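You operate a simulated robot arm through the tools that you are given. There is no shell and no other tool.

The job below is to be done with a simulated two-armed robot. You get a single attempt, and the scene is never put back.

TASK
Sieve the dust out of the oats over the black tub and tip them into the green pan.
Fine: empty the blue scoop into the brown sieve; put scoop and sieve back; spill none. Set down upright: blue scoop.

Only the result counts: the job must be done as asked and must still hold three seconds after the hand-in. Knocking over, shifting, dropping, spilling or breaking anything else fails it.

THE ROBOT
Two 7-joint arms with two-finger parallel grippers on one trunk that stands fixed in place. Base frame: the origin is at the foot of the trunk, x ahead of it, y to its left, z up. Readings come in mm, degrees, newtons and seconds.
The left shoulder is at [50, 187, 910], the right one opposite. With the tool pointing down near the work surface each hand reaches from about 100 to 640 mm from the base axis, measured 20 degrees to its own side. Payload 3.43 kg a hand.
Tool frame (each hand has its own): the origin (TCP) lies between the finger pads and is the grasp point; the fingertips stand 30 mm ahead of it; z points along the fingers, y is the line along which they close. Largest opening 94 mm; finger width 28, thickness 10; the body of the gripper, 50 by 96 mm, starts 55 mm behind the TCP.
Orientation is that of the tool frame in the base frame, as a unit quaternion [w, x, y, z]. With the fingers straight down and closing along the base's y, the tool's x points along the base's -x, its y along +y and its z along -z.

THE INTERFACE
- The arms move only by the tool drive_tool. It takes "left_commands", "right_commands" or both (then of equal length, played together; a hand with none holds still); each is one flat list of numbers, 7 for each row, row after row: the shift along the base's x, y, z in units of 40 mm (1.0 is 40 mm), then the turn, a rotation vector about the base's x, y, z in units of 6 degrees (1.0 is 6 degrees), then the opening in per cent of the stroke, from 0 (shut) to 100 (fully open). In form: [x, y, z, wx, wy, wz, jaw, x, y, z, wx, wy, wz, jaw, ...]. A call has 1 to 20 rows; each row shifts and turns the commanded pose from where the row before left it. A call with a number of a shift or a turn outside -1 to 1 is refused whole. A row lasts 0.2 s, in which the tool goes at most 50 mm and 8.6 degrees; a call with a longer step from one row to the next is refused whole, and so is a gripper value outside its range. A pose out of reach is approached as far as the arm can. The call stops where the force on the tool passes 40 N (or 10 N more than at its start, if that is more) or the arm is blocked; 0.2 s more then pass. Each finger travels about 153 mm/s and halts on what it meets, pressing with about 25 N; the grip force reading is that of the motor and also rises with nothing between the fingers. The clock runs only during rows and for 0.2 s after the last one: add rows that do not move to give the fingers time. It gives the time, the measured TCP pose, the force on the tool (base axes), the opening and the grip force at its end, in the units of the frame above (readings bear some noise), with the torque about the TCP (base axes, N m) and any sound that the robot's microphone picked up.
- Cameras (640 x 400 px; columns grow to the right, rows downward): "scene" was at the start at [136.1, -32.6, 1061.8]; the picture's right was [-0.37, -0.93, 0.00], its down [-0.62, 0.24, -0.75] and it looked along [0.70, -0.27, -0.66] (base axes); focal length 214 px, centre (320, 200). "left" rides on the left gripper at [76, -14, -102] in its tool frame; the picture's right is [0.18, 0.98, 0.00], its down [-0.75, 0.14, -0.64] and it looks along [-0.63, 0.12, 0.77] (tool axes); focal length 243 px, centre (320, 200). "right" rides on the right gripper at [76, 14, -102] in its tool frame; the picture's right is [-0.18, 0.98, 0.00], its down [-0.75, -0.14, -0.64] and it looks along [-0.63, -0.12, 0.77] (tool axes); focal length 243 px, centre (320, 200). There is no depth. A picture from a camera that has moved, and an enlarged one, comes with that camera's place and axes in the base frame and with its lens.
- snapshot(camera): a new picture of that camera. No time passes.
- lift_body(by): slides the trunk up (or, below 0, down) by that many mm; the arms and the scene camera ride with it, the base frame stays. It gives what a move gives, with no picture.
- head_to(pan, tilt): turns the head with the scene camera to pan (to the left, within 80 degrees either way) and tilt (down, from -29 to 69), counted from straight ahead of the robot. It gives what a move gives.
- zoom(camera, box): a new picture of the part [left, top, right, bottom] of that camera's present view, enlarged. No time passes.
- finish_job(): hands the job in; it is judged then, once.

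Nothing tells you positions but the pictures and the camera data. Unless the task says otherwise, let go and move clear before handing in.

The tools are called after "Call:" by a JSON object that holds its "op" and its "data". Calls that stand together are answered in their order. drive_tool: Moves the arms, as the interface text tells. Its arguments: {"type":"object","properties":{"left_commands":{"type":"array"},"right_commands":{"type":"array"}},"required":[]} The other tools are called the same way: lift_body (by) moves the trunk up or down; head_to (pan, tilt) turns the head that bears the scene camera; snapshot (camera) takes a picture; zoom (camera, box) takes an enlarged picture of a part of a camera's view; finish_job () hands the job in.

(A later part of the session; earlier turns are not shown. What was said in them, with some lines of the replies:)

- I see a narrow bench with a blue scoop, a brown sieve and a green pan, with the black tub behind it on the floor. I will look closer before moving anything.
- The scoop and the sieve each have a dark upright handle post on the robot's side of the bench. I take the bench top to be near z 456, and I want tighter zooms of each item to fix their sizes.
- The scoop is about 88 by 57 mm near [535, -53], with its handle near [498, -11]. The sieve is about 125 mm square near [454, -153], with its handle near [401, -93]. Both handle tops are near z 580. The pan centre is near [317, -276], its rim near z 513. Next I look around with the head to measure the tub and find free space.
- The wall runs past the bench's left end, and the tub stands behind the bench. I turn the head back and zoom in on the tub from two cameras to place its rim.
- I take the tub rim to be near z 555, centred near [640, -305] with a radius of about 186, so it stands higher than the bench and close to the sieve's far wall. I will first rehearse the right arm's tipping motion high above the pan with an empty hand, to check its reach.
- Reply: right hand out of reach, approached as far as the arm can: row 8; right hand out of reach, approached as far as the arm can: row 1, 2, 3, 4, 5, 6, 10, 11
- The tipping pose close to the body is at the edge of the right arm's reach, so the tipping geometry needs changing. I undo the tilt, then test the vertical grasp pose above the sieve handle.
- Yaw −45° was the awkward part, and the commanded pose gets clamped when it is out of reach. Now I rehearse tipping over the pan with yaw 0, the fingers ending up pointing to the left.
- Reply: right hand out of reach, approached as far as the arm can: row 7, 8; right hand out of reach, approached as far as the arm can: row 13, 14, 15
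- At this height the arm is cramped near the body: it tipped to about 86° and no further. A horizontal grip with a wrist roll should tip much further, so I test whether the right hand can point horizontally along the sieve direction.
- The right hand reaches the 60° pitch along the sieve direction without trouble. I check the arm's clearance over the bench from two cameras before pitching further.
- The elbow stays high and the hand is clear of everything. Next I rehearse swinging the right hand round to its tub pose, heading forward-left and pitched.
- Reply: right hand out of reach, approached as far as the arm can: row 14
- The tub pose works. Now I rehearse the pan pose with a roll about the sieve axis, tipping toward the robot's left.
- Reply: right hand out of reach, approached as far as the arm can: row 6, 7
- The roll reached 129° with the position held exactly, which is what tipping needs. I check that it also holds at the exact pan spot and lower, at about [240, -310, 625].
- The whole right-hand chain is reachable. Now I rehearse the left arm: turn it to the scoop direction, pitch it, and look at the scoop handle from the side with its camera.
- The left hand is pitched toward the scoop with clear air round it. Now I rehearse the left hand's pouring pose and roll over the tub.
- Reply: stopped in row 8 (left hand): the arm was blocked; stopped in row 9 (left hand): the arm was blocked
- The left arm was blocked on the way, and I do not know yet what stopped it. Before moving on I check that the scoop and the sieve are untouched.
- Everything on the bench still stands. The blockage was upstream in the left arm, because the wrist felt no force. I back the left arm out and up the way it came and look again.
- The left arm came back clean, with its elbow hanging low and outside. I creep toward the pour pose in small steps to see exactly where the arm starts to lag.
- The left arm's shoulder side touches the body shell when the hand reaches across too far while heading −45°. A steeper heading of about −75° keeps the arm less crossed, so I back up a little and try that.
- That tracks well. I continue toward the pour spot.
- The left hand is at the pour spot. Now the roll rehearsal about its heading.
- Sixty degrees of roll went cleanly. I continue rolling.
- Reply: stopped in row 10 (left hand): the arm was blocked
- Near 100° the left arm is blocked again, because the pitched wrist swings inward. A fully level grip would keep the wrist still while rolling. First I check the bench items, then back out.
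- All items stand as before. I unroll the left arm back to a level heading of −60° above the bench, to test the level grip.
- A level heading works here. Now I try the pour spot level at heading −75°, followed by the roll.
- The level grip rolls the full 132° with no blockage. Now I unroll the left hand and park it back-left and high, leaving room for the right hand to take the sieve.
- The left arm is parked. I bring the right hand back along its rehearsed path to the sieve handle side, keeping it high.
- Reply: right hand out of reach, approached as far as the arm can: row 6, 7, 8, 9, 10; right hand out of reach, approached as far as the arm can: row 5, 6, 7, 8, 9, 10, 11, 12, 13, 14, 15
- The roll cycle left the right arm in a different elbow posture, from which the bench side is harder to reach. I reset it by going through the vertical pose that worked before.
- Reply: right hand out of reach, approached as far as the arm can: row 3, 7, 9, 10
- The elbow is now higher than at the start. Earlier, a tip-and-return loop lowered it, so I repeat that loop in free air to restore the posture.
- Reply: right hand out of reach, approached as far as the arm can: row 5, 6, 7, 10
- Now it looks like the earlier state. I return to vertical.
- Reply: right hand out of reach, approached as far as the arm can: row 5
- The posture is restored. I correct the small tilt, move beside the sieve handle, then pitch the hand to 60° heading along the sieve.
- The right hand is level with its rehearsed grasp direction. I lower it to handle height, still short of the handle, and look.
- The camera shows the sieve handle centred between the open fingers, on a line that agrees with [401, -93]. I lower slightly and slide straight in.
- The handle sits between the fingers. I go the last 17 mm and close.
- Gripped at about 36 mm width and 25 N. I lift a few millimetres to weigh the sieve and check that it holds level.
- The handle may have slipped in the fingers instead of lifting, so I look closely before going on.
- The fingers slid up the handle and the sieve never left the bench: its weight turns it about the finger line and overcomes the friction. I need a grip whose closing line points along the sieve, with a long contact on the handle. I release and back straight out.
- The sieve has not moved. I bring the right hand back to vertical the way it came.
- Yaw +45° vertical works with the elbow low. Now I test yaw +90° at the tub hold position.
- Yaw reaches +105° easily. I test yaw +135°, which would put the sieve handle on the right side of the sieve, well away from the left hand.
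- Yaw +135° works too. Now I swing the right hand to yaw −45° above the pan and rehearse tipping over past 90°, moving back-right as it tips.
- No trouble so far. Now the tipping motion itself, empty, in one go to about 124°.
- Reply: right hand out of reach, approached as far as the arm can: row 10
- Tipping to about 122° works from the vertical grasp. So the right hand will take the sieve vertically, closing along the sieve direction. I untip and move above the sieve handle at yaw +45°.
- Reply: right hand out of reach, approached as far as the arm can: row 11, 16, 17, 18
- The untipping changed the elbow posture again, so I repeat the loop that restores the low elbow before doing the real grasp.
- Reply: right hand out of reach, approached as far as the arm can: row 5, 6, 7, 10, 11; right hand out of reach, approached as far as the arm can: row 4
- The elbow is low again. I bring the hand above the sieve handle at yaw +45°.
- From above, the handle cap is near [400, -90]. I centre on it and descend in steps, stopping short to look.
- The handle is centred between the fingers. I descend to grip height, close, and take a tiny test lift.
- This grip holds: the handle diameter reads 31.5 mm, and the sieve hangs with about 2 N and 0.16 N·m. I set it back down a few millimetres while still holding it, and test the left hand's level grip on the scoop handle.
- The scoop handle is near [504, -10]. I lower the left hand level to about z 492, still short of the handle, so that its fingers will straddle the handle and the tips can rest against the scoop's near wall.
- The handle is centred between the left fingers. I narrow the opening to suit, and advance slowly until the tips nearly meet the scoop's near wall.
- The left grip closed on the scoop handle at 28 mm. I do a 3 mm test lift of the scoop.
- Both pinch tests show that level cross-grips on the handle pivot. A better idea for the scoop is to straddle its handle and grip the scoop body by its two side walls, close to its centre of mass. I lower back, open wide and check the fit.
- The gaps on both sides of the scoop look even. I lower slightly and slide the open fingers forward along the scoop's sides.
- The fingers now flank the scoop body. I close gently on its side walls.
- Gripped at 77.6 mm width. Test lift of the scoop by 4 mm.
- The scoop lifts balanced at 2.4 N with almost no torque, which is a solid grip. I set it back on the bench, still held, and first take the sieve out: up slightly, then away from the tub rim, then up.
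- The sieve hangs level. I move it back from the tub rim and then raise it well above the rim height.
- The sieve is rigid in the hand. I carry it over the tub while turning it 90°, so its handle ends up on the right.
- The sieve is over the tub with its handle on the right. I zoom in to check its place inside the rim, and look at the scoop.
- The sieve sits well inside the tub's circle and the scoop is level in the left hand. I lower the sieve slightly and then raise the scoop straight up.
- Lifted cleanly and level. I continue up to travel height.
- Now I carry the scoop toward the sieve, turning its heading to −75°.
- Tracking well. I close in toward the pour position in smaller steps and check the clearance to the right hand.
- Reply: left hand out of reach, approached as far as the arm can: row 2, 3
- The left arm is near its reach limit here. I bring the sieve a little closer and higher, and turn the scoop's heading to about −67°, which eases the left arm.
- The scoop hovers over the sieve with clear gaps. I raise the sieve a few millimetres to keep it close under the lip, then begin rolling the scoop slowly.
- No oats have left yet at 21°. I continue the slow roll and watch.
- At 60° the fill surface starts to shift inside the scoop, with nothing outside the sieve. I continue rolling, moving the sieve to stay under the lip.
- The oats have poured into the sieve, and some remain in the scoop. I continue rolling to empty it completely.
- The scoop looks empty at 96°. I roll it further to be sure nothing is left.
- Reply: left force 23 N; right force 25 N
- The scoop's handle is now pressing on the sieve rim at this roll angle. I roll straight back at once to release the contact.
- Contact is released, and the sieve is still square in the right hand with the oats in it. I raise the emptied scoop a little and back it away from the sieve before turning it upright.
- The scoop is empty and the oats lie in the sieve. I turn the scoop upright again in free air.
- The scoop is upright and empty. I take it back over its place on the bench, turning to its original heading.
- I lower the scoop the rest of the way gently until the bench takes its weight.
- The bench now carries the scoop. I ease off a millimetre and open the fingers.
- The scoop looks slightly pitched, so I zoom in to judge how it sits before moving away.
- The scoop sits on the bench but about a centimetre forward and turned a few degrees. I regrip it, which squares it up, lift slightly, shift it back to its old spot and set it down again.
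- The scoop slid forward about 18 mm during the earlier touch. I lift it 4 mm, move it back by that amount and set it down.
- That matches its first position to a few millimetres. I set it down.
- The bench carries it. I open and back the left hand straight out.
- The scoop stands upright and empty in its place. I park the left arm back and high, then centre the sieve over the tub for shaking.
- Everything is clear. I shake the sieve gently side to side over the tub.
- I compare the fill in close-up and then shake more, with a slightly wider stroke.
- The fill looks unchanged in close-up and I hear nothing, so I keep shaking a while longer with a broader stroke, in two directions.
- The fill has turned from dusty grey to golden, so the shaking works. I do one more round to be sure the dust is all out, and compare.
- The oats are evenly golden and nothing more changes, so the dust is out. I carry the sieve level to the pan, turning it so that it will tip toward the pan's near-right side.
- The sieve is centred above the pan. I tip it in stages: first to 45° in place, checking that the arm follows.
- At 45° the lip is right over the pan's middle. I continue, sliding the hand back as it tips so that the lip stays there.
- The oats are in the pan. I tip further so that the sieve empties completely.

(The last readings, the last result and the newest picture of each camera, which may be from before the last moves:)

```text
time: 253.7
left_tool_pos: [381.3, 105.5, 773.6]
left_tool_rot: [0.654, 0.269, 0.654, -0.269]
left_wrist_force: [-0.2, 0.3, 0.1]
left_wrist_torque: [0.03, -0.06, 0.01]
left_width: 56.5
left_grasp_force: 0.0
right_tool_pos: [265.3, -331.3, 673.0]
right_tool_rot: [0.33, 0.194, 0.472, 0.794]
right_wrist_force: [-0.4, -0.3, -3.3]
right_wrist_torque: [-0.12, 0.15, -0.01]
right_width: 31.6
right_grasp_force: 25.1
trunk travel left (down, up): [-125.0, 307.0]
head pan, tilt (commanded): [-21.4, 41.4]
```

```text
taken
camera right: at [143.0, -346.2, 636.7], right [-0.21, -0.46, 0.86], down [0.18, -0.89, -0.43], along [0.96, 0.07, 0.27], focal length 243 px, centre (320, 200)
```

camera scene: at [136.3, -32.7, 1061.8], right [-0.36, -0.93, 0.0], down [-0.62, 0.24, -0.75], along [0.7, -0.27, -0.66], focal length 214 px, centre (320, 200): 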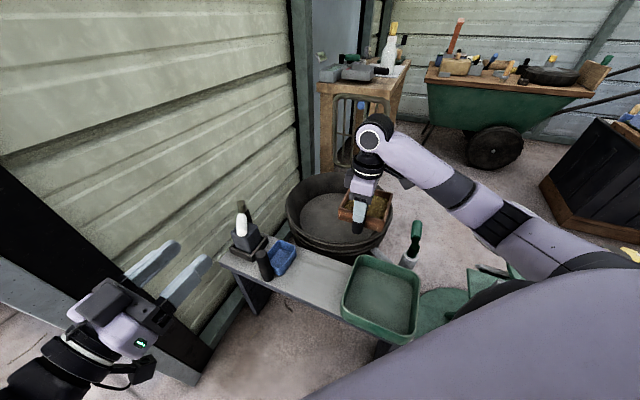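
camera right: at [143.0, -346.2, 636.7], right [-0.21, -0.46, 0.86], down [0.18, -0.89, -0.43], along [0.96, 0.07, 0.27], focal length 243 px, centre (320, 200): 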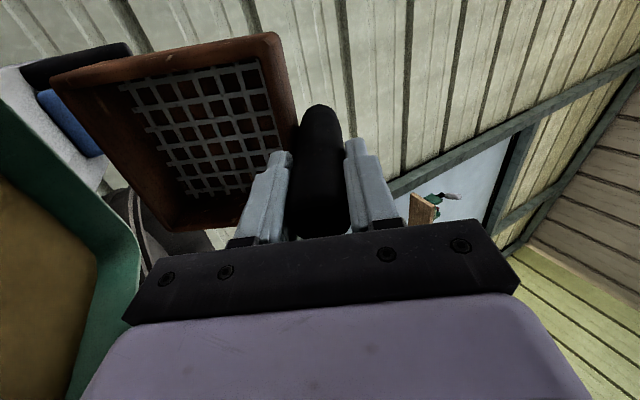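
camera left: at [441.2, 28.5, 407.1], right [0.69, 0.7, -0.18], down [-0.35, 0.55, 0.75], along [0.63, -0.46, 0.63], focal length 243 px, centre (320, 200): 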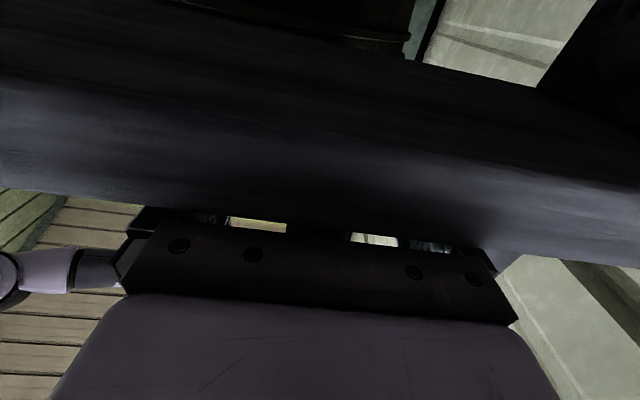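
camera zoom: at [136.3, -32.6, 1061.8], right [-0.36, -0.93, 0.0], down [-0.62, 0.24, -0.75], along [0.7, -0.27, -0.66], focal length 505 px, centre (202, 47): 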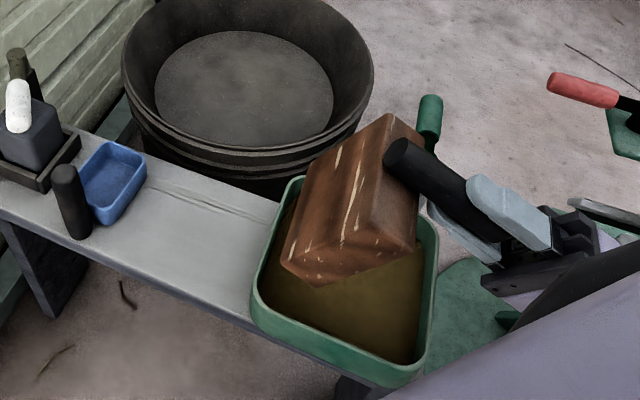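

The sieve's mesh is bare and the golden oats lie in the pan. I untip along the same path, rising a little as I go.

Call:
{"op": "drive_tool", "data": {"right_commands": [0.19, 0.19, 0.06, -0.663, 0.663, 0, 0, 0.19, 0.19, 0.06, -0.663, 0.663, 0, 0, 0.19, 0.19, 0.06, -0.663, 0.663, 0, 0, 0.19, 0.19, 0.06, -0.663, 0.663, 0, 0, 0.19, 0.19, 0.06, -0.663, 0.663, 0, 0]}}

Call:
{"op": "drive_tool", "data": {"right_commands": [0.216, 0.216, 0.06, -0.663, 0.663, 0, 0, 0.216, 0.216, 0.06, -0.663, 0.663, 0, 0, 0.216, 0.216, 0.06, -0.663, 0.663, 0, 0, 0.216, 0.216, 0.06, -0.663, 0.663, 0, 0]}}

Call:
{"op": "zoom", "data": {"camera": "scene", "box": [260, 160, 460, 350]}}

```text
time: 254.9
left_tool_pos: [380.6, 105.7, 773.9]
left_tool_rot: [0.653, 0.269, 0.654, -0.27]
left_wrist_force: [0.2, -0.2, -0.2]
left_wrist_torque: [0.02, 0.01, -0.02]
left_width: 56.5
left_grasp_force: 0.1
right_tool_pos: [303.6, -293.8, 686.2]
right_tool_rot: [0.272, 0.269, 0.652, 0.655]
right_wrist_force: [-0.2, 0.0, -2.7]
right_wrist_torque: [-0.08, 0.11, 0.01]
right_width: 31.5
right_grasp_force: 25.1
trunk travel left (down, up): [-125.0, 307.0]
head pan, tilt (commanded): [-21.4, 41.4]
```

```text
time: 255.9
left_tool_pos: [380.2, 105.0, 774.0]
left_tool_rot: [0.653, 0.27, 0.654, -0.27]
left_wrist_force: [0.8, 0.0, 0.4]
left_wrist_torque: [-0.02, 0.0, 0.01]
left_width: 56.3
left_grasp_force: 0.1
right_tool_pos: [338.0, -259.9, 696.3]
right_tool_rot: [0.214, 0.316, 0.768, 0.515]
right_wrist_force: [-0.2, 0.1, -2.0]
right_wrist_torque: [-0.04, 0.05, 0.0]
right_width: 31.3
right_grasp_force: 24.7
trunk travel left (down, up): [-125.0, 307.0]
head pan, tilt (commanded): [-21.4, 41.4]
```

```text
2.11 times, centred on (360, 255) of scene
camera zoom: at [136.2, -32.6, 1061.8], right [-0.36, -0.93, 0.0], down [-0.62, 0.24, -0.75], along [0.7, -0.27, -0.66], focal length 452 px, centre (236, 84)
```

zoom: 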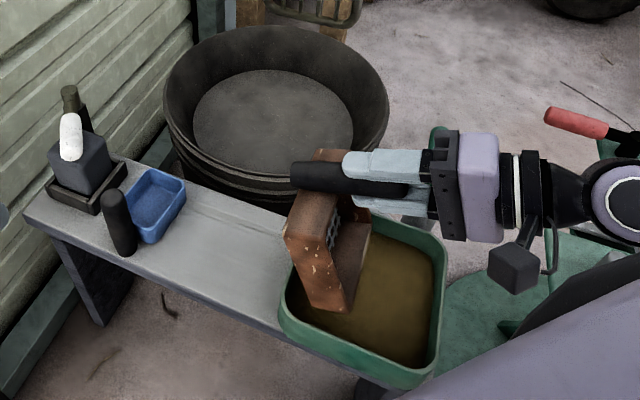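

The arm follows exactly, with no flags. I continue back to upright.

Call:
{"op": "drive_tool", "data": {"right_commands": [0.216, 0.216, 0.06, -0.663, 0.663, 0, 0, 0.216, 0.216, 0.06, -0.663, 0.663, 0, 0, 0.216, 0.216, 0.06, -0.663, 0.663, 0, 0, 0.216, 0.216, 0.06, -0.663, 0.663, 0, 0, 0.05, 0.05, 0.03, -0.663, 0.663, 0, 0, 0.03, 0.03, 0.02, -0.663, 0.663, 0, 0, 0, 0, 0.02, -0.663, 0.663, 0, 0, 0, 0, 0.02, -0.663, 0.663, 0, 0, 0, 0, 0.02, -0.663, 0.663, 0, 0, 0, 0, 0.02, -0.663, 0.663, 0, 0, 0, 0, 0.02, -0.663, 0.663, 0, 0, 0, 0, 0.02, -0.663, 0.663, 0, 0]}}

Call:
{"op": "snapshot", "data": {"camera": "scene"}}

Call:
{"op": "snapshot", "data": {"camera": "right"}}

```text
time: 258.5
left_tool_pos: [380.2, 105.9, 773.9]
left_tool_rot: [0.654, 0.27, 0.654, -0.27]
left_wrist_force: [0.0, -0.2, 0.6]
left_wrist_torque: [0.02, -0.03, -0.01]
left_width: 56.5
left_grasp_force: 0.1
right_tool_pos: [374.8, -221.3, 713.7]
right_tool_rot: [0.0, 0.381, 0.925, 0.002]
right_wrist_force: [0.1, -0.4, -1.7]
right_wrist_torque: [0.1, -0.11, -0.03]
right_width: 31.5
right_grasp_force: 25.3
trunk travel left (down, up): [-125.0, 307.0]
head pan, tilt (commanded): [-21.4, 41.4]
```

```text
taken
camera scene: at [136.2, -32.7, 1061.8], right [-0.36, -0.93, 0.0], down [-0.62, 0.24, -0.75], along [0.7, -0.27, -0.66], focal length 214 px, centre (320, 200)
```

scene: 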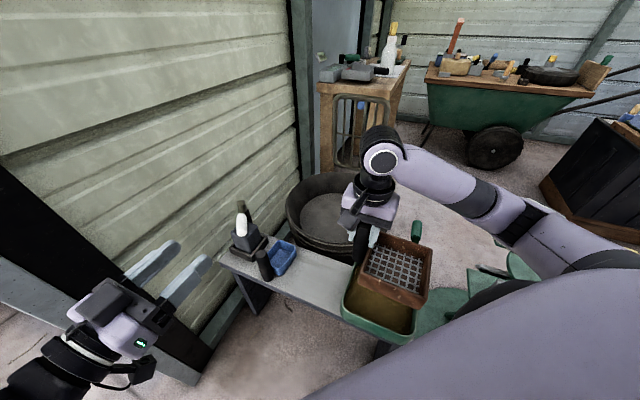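

```text
taken
camera right: at [331.0, -158.4, 816.2], right [0.82, 0.57, 0.0], down [0.43, -0.63, 0.64], along [0.37, -0.53, -0.77], focal length 243 px, centre (320, 200)
```

right: 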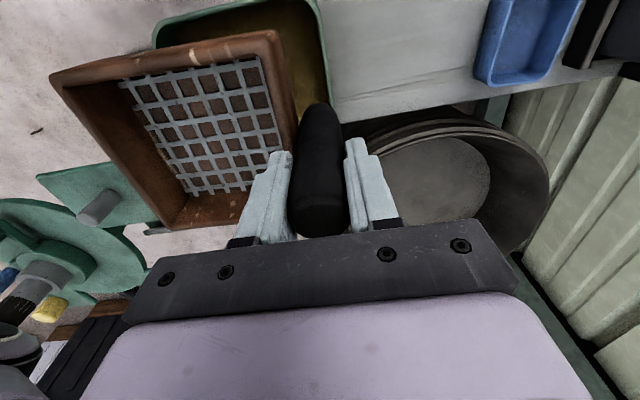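

The sieve is upright and empty in the hand. I carry it back toward its place on the bench, turning it to its original direction.

Call:
{"op": "drive_tool", "data": {"right_commands": [-0.01, 0.265, -0.02, 0, 0, 1, 0, -0.01, 0.265, -0.02, 0, 0, 1, 0, -0.01, 0.265, -0.02, 0, 0, 1, 0, -0.01, 0.265, -0.02, 0, 0, 1, 0, -0.01, 0.265, -0.02, 0, 0, 1, 0, -0.01, 0.265, -0.02, 0, 0, 1, 0, -0.01, 0.265, -0.02, 0, 0, 1, 0, -0.01, 0.265, -0.02, 0, 0, 1, 0, -0.01, 0.265, -0.02, 0, 0, 1, 0, -0.01, 0.265, -0.02, 0, 0, 1, 0, -0.01, 0.265, -0.02, 0, 0, 1, 0, -0.01, 0.265, -0.02, 0, 0, 1, 0, -0.01, 0.265, -0.02, 0, 0, 1, 0, -0.01, 0.265, -0.02, 0, 0, 1, 0, -0.01, 0.265, -0.02, 0, 0, 1, 0, 0, 0, 0, 0, 0, 0, 0]}}

Call:
{"op": "snapshot", "data": {"camera": "scene"}}

Call:
{"op": "snapshot", "data": {"camera": "right"}}

```text
time: 261.9
left_tool_pos: [380.3, 105.3, 773.6]
left_tool_rot: [0.654, 0.27, 0.653, -0.269]
left_wrist_force: [0.1, 0.3, 0.0]
left_wrist_torque: [-0.03, 0.02, 0.0]
left_width: 56.4
left_grasp_force: 0.0
right_tool_pos: [369.2, -61.4, 700.6]
right_tool_rot: [-0.001, -0.385, 0.923, 0.004]
right_wrist_force: [-0.5, -0.1, -2.7]
right_wrist_torque: [0.12, 0.08, 0.03]
right_width: 31.5
right_grasp_force: 25.1
trunk travel left (down, up): [-125.0, 307.0]
head pan, tilt (commanded): [-21.4, 41.4]
```

```text
taken
camera scene: at [136.3, -32.6, 1061.8], right [-0.36, -0.93, 0.0], down [-0.62, 0.24, -0.75], along [0.7, -0.27, -0.66], focal length 214 px, centre (320, 200)
```

scene: 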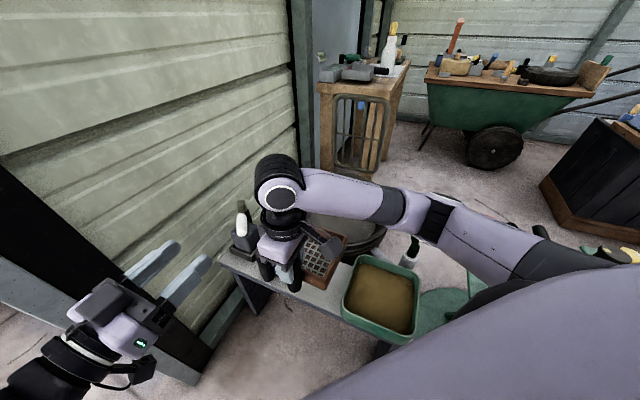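

```text
taken
camera right: at [305.9, -107.1, 803.2], right [-0.57, 0.82, 0.01], down [0.63, 0.43, 0.64], along [0.52, 0.37, -0.77], focal length 243 px, centre (320, 200)
```

right: 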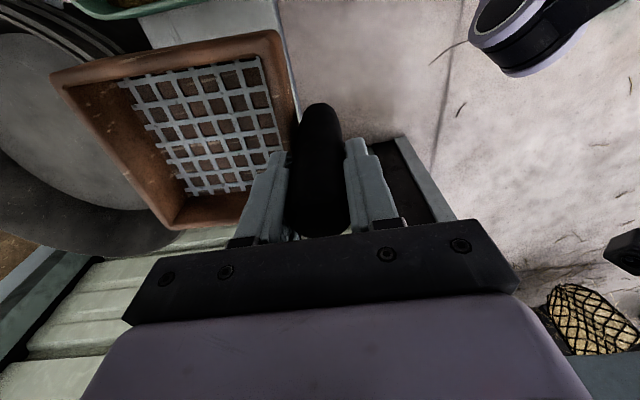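

I lower the sieve beside its place, still clear of the tub rim, to just above the bench.

Call:
{"op": "drive_tool", "data": {"right_commands": [0.01, 0.01, -0.4, 0, 0, 0, 0, 0.01, 0.01, -0.5, 0, 0, 0, 0, 0, 0, -0.5, 0, 0, 0, 0, 0, 0, -0.5, 0, 0, 0, 0, 0, 0, -0.5, 0, 0, 0, 0, 0, 0, -0.5, 0, 0, 0, 0, 0, 0, -0.4, 0, 0, 0, 0, 0, 0, -0.2, 0, 0, 0, 0, 0, 0, 0, 0, 0, 0, 0]}}

Call:
{"op": "snapshot", "data": {"camera": "right"}}

Call:
{"op": "zoom", "data": {"camera": "scene", "box": [220, 190, 400, 330]}}

```text
time: 263.9
left_tool_pos: [379.9, 106.2, 773.2]
left_tool_rot: [0.654, 0.269, 0.654, -0.269]
left_wrist_force: [-0.9, 0.9, -0.4]
left_wrist_torque: [0.01, -0.01, 0.01]
left_width: 56.5
left_grasp_force: 0.1
right_tool_pos: [368.7, -63.0, 560.2]
right_tool_rot: [-0.002, -0.385, 0.923, 0.003]
right_wrist_force: [0.3, 0.0, -2.0]
right_wrist_torque: [0.09, 0.08, -0.02]
right_width: 31.7
right_grasp_force: 24.9
trunk travel left (down, up): [-125.0, 307.0]
head pan, tilt (commanded): [-21.4, 41.4]
```

```text
taken
camera right: at [306.1, -107.0, 664.0], right [-0.57, 0.82, 0.01], down [0.63, 0.43, 0.64], along [0.52, 0.37, -0.77], focal length 243 px, centre (320, 200)
```

right: 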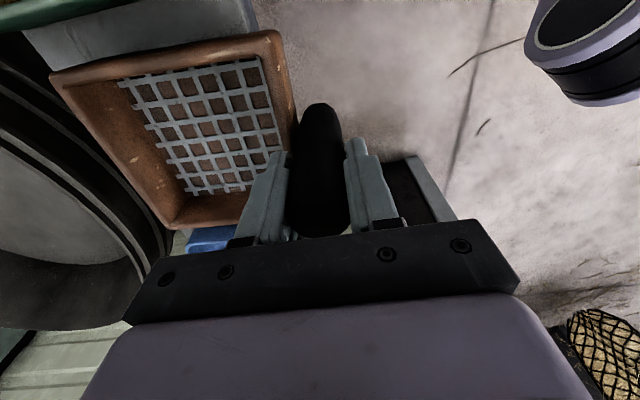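

```text
2.86 times, centred on (310, 260) of scene
camera zoom: at [136.3, -32.6, 1061.8], right [-0.36, -0.93, 0.0], down [-0.62, 0.24, -0.75], along [0.7, -0.27, -0.66], focal length 613 px, centre (349, 29)
```

zoom: 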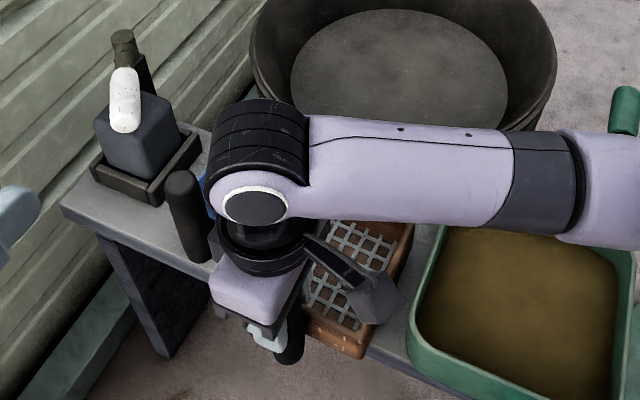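

Call:
{"op": "drive_tool", "data": {"right_commands": [0.19, -0.168, 0, 0, 0, 0, 0, 0.19, -0.168, 0, 0, 0, 0, 0, 0.19, -0.168, 0, 0, 0, 0, 0, 0.19, -0.168, 0, 0, 0, 0, 0, 0, 0, 0, 0, 0, 0, 0]}}

Call:
{"op": "snapshot", "data": {"camera": "right"}}

Call:
{"op": "zoom", "data": {"camera": "scene", "box": [220, 190, 400, 330]}}

```text
time: 265.1
left_tool_pos: [380.3, 104.3, 773.4]
left_tool_rot: [0.653, 0.27, 0.654, -0.27]
left_wrist_force: [0.7, 0.6, 0.0]
left_wrist_torque: [-0.01, 0.0, 0.0]
left_width: 56.1
left_grasp_force: 0.1
right_tool_pos: [399.6, -88.6, 559.6]
right_tool_rot: [-0.001, -0.384, 0.923, 0.004]
right_wrist_force: [1.0, -0.4, -1.6]
right_wrist_torque: [0.1, 0.14, -0.01]
right_width: 31.7
right_grasp_force: 25.3
trunk travel left (down, up): [-125.0, 307.0]
head pan, tilt (commanded): [-21.4, 41.4]
```

```text
taken
camera right: at [337.0, -133.8, 663.3], right [-0.57, 0.82, 0.01], down [0.63, 0.43, 0.64], along [0.52, 0.37, -0.77], focal length 243 px, centre (320, 200)
```

right: 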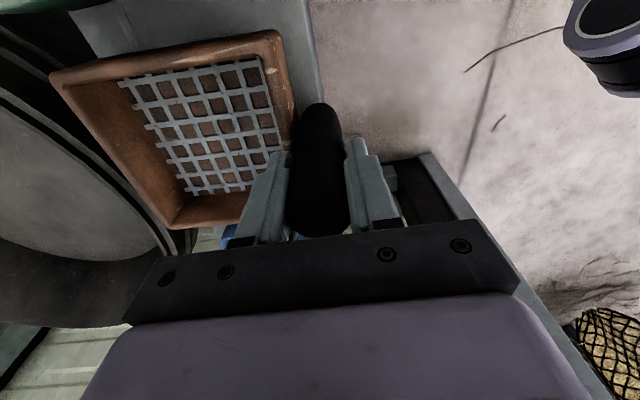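

```text
2.86 times, centred on (310, 260) of scene
camera zoom: at [136.3, -32.6, 1061.8], right [-0.36, -0.93, 0.0], down [-0.62, 0.24, -0.75], along [0.7, -0.27, -0.66], focal length 613 px, centre (349, 29)
```

zoom: 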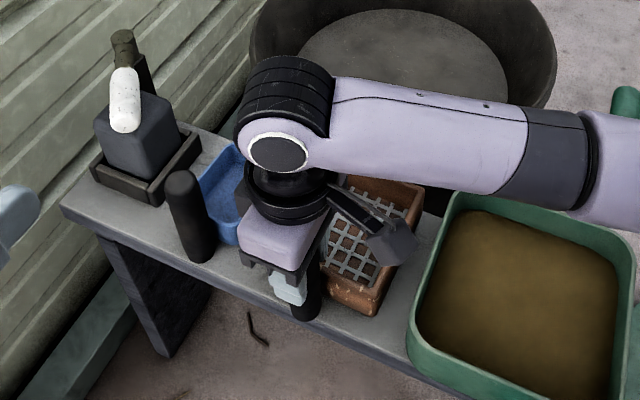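

I lower the sieve gently until the bench takes it.

Call:
{"op": "drive_tool", "data": {"right_commands": [0, 0, -0.1, 0, 0, 0, 0, 0, 0, -0.1, 0, 0, 0, 0, 0, 0, 0, 0, 0, 0, 0]}}

Call:
{"op": "drive_tool", "data": {"right_commands": [0, 0, -0.05, 0, 0, 0, 0, 0, 0, 0, 0, 0, 0, 0]}}

Call:
{"op": "drive_tool", "data": {"right_commands": [0, 0, -0.05, 0, 0, 0, 0, 0, 0, 0, 0, 0, 0, 0]}}

Call:
{"op": "drive_tool", "data": {"right_commands": [0, 0, -0.05, 0, 0, 0, 0, 0, 0, 0, 0, 0, 0, 0]}}

```text
time: 265.9
left_tool_pos: [380.7, 105.5, 773.8]
left_tool_rot: [0.654, 0.27, 0.653, -0.269]
left_wrist_force: [-0.5, -0.5, -0.8]
left_wrist_torque: [0.0, 0.02, 0.0]
left_width: 56.5
left_grasp_force: 0.0
right_tool_pos: [400.3, -88.1, 552.0]
right_tool_rot: [-0.002, -0.384, 0.923, 0.003]
right_wrist_force: [0.1, -0.1, -2.9]
right_wrist_torque: [0.07, 0.08, -0.01]
right_width: 31.4
right_grasp_force: 25.3
trunk travel left (down, up): [-125.0, 307.0]
head pan, tilt (commanded): [-21.4, 41.4]
```

```text
time: 266.5
left_tool_pos: [379.5, 105.3, 774.4]
left_tool_rot: [0.654, 0.27, 0.654, -0.269]
left_wrist_force: [-0.5, -0.2, -0.1]
left_wrist_torque: [-0.02, 0.01, 0.01]
left_width: 56.5
left_grasp_force: 0.0
right_tool_pos: [399.8, -88.1, 550.2]
right_tool_rot: [-0.001, -0.384, 0.923, 0.003]
right_wrist_force: [-3.0, 0.2, 3.8]
right_wrist_torque: [-0.31, -0.65, -0.1]
right_width: 31.6
right_grasp_force: 24.8
trunk travel left (down, up): [-125.0, 307.0]
head pan, tilt (commanded): [-21.4, 41.4]
```

```text
time: 267.1
left_tool_pos: [380.7, 105.9, 774.3]
left_tool_rot: [0.654, 0.269, 0.654, -0.269]
left_wrist_force: [0.2, 0.2, -0.6]
left_wrist_torque: [0.02, 0.03, 0.0]
left_width: 56.2
left_grasp_force: 0.1
right_tool_pos: [399.6, -88.2, 549.6]
right_tool_rot: [-0.001, -0.385, 0.923, 0.004]
right_wrist_force: [-3.8, 3.5, 12.3]
right_wrist_torque: [-0.47, -0.85, 0.14]
right_width: 31.9
right_grasp_force: 25.2
trunk travel left (down, up): [-125.0, 307.0]
head pan, tilt (commanded): [-21.4, 41.4]
```

```text
time: 267.7
left_tool_pos: [379.8, 105.3, 774.8]
left_tool_rot: [0.654, 0.27, 0.653, -0.27]
left_wrist_force: [0.5, 0.0, -0.4]
left_wrist_torque: [0.01, -0.01, 0.02]
left_width: 56.3
left_grasp_force: 0.0
right_tool_pos: [399.5, -88.7, 548.1]
right_tool_rot: [0.001, -0.385, 0.923, 0.003]
right_wrist_force: [-7.6, 3.0, 24.9]
right_wrist_torque: [-0.66, -0.74, 0.06]
right_width: 32.1
right_grasp_force: 25.1
trunk travel left (down, up): [-125.0, 307.0]
head pan, tilt (commanded): [-21.4, 41.4]
```

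The bench carries it, with a slight push back from the far side. I ease up a little and look before letting go.

Call:
{"op": "drive_tool", "data": {"right_commands": [0, 0, 0.06, 0, 0, 0, 0, -0.05, 0.05, 0, 0, 0, 0, 0, 0, 0, 0, 0, 0, 0, 0]}}

Call:
{"op": "snapshot", "data": {"camera": "right"}}

Call:
{"op": "zoom", "data": {"camera": "scene", "box": [260, 210, 380, 320]}}

```text
time: 268.5
left_tool_pos: [381.6, 106.0, 774.3]
left_tool_rot: [0.654, 0.27, 0.654, -0.269]
left_wrist_force: [1.0, 1.2, 0.0]
left_wrist_torque: [0.01, -0.01, 0.02]
left_width: 56.1
left_grasp_force: 0.0
right_tool_pos: [396.6, -88.8, 547.7]
right_tool_rot: [-0.003, -0.384, 0.923, 0.001]
right_wrist_force: [1.3, -0.6, 3.5]
right_wrist_torque: [-0.5, -0.99, -0.12]
right_width: 31.8
right_grasp_force: 25.2
trunk travel left (down, up): [-125.0, 307.0]
head pan, tilt (commanded): [-21.4, 41.4]
```

```text
taken
camera right: at [334.6, -132.3, 651.5], right [-0.57, 0.82, 0.0], down [0.64, 0.43, 0.64], along [0.52, 0.36, -0.77], focal length 243 px, centre (320, 200)
```

right: 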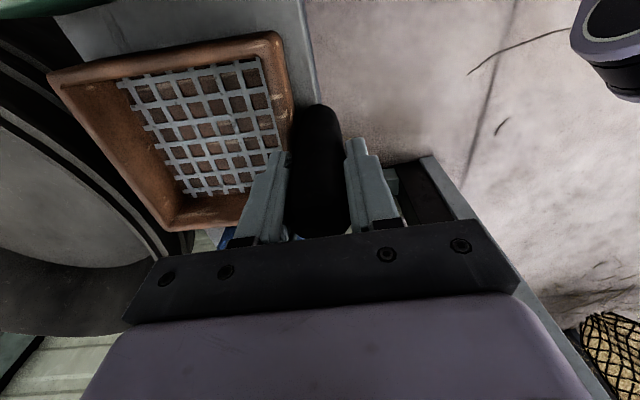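

```text
3.64 times, centred on (320, 265) of scene
camera zoom: at [135.9, -32.5, 1061.7], right [-0.36, -0.93, 0.0], down [-0.62, 0.24, -0.75], along [0.7, -0.27, -0.66], focal length 780 px, centre (320, -36)
```

zoom: 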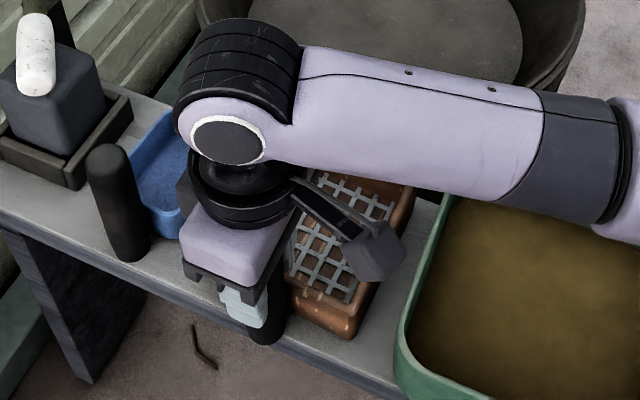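

The sieve is back within about 3 mm of where it stood. I open the fingers and rise straight up.

Call:
{"op": "drive_tool", "data": {"right_commands": [0, 0, 0, 0, 0, 0, 38, 0, 0, 0, 0, 0, 0, 45, 0, 0, 0, 0, 0, 0, 60, 0, 0, 0, 0, 0, 0, 66, 0, 0, 0, 0, 0, 0, 66]}}

Call:
{"op": "snapshot", "data": {"camera": "right"}}

Call:
{"op": "drive_tool", "data": {"right_commands": [0, 0, 0.2, 0, 0, 0, 66, 0, 0, 0.4, 0, 0, 0, 66, 0, 0, 0.6, 0, 0, 0, 66, 0, 0, 0.7, 0, 0, 0, 66, 0, 0, 0.8, 0, 0, 0, 66, 0, 0, 0.8, 0, 0, 0, 66]}}

Call:
{"op": "snapshot", "data": {"camera": "right"}}

```text
time: 269.7
left_tool_pos: [380.7, 106.1, 773.8]
left_tool_rot: [0.654, 0.269, 0.654, -0.269]
left_wrist_force: [-0.1, 0.1, -0.3]
left_wrist_torque: [0.0, -0.02, 0.0]
left_width: 56.4
left_grasp_force: 0.1
right_tool_pos: [396.8, -86.2, 548.6]
right_tool_rot: [-0.002, -0.384, 0.923, 0.003]
right_wrist_force: [0.0, -0.5, -0.9]
right_wrist_torque: [-0.02, -0.01, 0.01]
right_width: 62.1
right_grasp_force: 0.0
trunk travel left (down, up): [-125.0, 307.0]
head pan, tilt (commanded): [-21.4, 41.4]
```

```text
taken
camera right: at [334.8, -131.5, 652.3], right [-0.57, 0.82, 0.01], down [0.63, 0.43, 0.64], along [0.52, 0.37, -0.77], focal length 243 px, centre (320, 200)
```

right: 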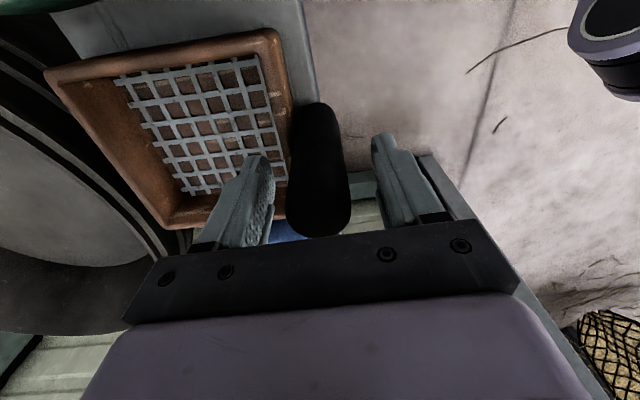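

```text
time: 271.1
left_tool_pos: [381.0, 105.9, 773.4]
left_tool_rot: [0.653, 0.271, 0.653, -0.271]
left_wrist_force: [0.3, -0.3, -0.6]
left_wrist_torque: [-0.03, -0.01, -0.02]
left_width: 56.4
left_grasp_force: 0.0
right_tool_pos: [396.9, -86.4, 688.1]
right_tool_rot: [-0.003, -0.386, 0.923, 0.003]
right_wrist_force: [1.0, 0.5, -0.1]
right_wrist_torque: [0.02, 0.01, -0.01]
right_width: 62.1
right_grasp_force: 0.0
trunk travel left (down, up): [-125.0, 307.0]
head pan, tilt (commanded): [-21.4, 41.4]
```

```text
taken
camera right: at [333.9, -131.9, 791.6], right [-0.57, 0.82, 0.01], down [0.63, 0.43, 0.64], along [0.52, 0.37, -0.77], focal length 243 px, centre (320, 200)
```

right: 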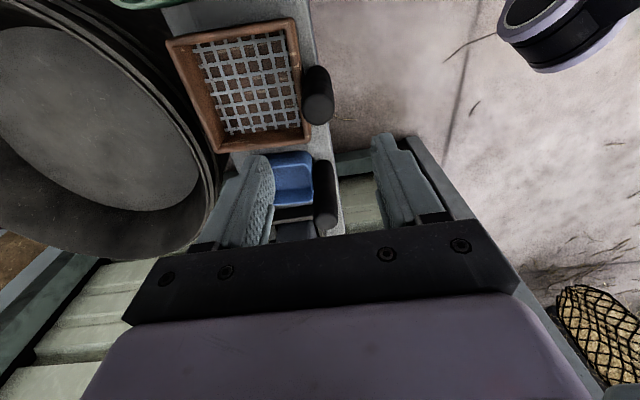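

The right hand is clear. I withdraw it up and to the right and check the whole scene.

Call:
{"op": "drive_tool", "data": {"right_commands": [0, 0, 0.8, 0, 0, 0, 66, 0, -0.2, 0.8, 0, 0, -0.5, 66, -0.1, -0.5, 0.7, 0, 0, -0.8, 66, -0.15, -0.6, 0.5, 0, 0, -0.8, 66, -0.15, -0.7, 0.3, 0, 0, -0.8, 66, -0.15, -0.7, 0.2, 0, 0, -0.8, 66, -0.15, -0.7, 0, 0, 0, -0.8, 66, -0.15, -0.7, 0, 0, 0, -0.8, 66, -0.15, -0.7, 0, 0, 0, -0.8, 66, -0.1, -0.7, 0, 0, 0, -0.8, 66]}}

Call:
{"op": "snapshot", "data": {"camera": "scene"}}

Call:
{"op": "zoom", "data": {"camera": "scene", "box": [200, 180, 440, 350]}}

Call:
{"op": "zoom", "data": {"camera": "scene", "box": [285, 230, 365, 310]}}

```text
time: 273.3
left_tool_pos: [380.8, 104.8, 773.9]
left_tool_rot: [0.653, 0.269, 0.654, -0.27]
left_wrist_force: [0.2, 1.3, -0.2]
left_wrist_torque: [0.0, 0.01, 0.02]
left_width: 56.1
left_grasp_force: 0.1
right_tool_pos: [353.1, -305.5, 820.6]
right_tool_rot: [-0.001, -0.034, 0.999, 0.004]
right_wrist_force: [0.4, 1.3, 0.2]
right_wrist_torque: [-0.05, 0.0, 0.0]
right_width: 62.0
right_grasp_force: 0.0
trunk travel left (down, up): [-125.0, 307.0]
head pan, tilt (commanded): [-21.4, 41.4]
```

```text
taken
camera scene: at [136.3, -32.4, 1061.8], right [-0.36, -0.93, 0.0], down [-0.62, 0.24, -0.75], along [0.7, -0.27, -0.66], focal length 214 px, centre (320, 200)
```

scene: 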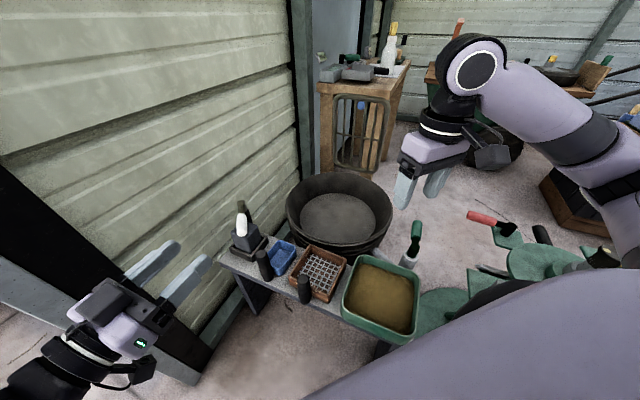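

```text
2.35 times, centred on (320, 265) of scene
camera zoom: at [136.3, -32.4, 1061.8], right [-0.36, -0.93, 0.0], down [-0.62, 0.24, -0.75], along [0.7, -0.27, -0.66], focal length 505 px, centre (320, 47)
```

zoom: 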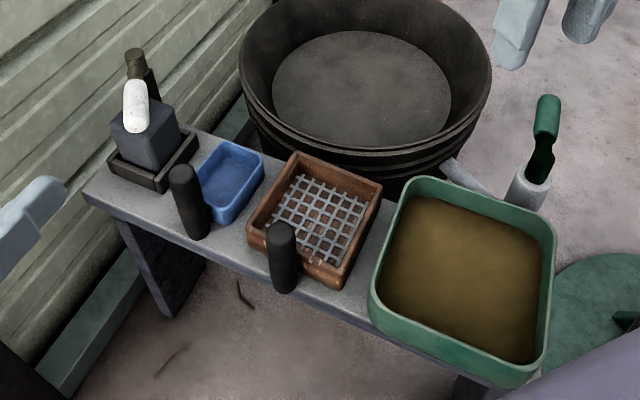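

```text
5.00 times, centred on (325, 270) of scene
camera zoom: at [136.3, -32.4, 1061.8], right [-0.36, -0.93, 0.0], down [-0.62, 0.24, -0.75], along [0.7, -0.27, -0.66], focal length 1072 px, centre (295, -150)
```

zoom: 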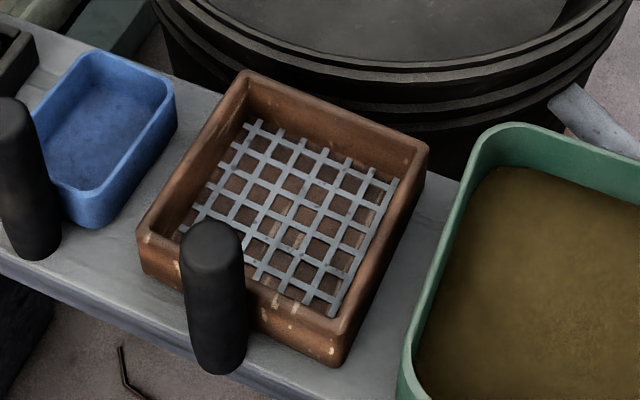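

The scoop and the sieve stand upright and empty in their places. The clean golden oats are in the green pan, and I see nothing spilled on the bench or floor. Both hands are clear, so I hand the job in.

Call:
{"op": "finish_job", "data": {}}

```text
The job is handed in.
```

I handed the job in with the oats sieved over the black tub and tipped into the green pan. I don't have the verdict.

- **Oats:** the scoop was poured fully into the sieve over the tub. I shook the sieve until the fill turned from dusty grey to even golden, then emptied it into the pan; the mesh was bare afterwards.
- **Blue scoop:** it stands upright and empty on the bench, within a few millimetres of its first spot. Its handle pressed against the sieve rim while I was rolling it empty, which slid it forward in the grip. I moved it back before letting go.
- **Brown sieve:** it is back on the bench, within about 3 mm of where it stood, perhaps turned very slightly.
- **Spills and other items:** the final pictures show nothing spilled on the bench or floor, and nothing else moved or knocked over.

Both hands are empty and clear of everything.
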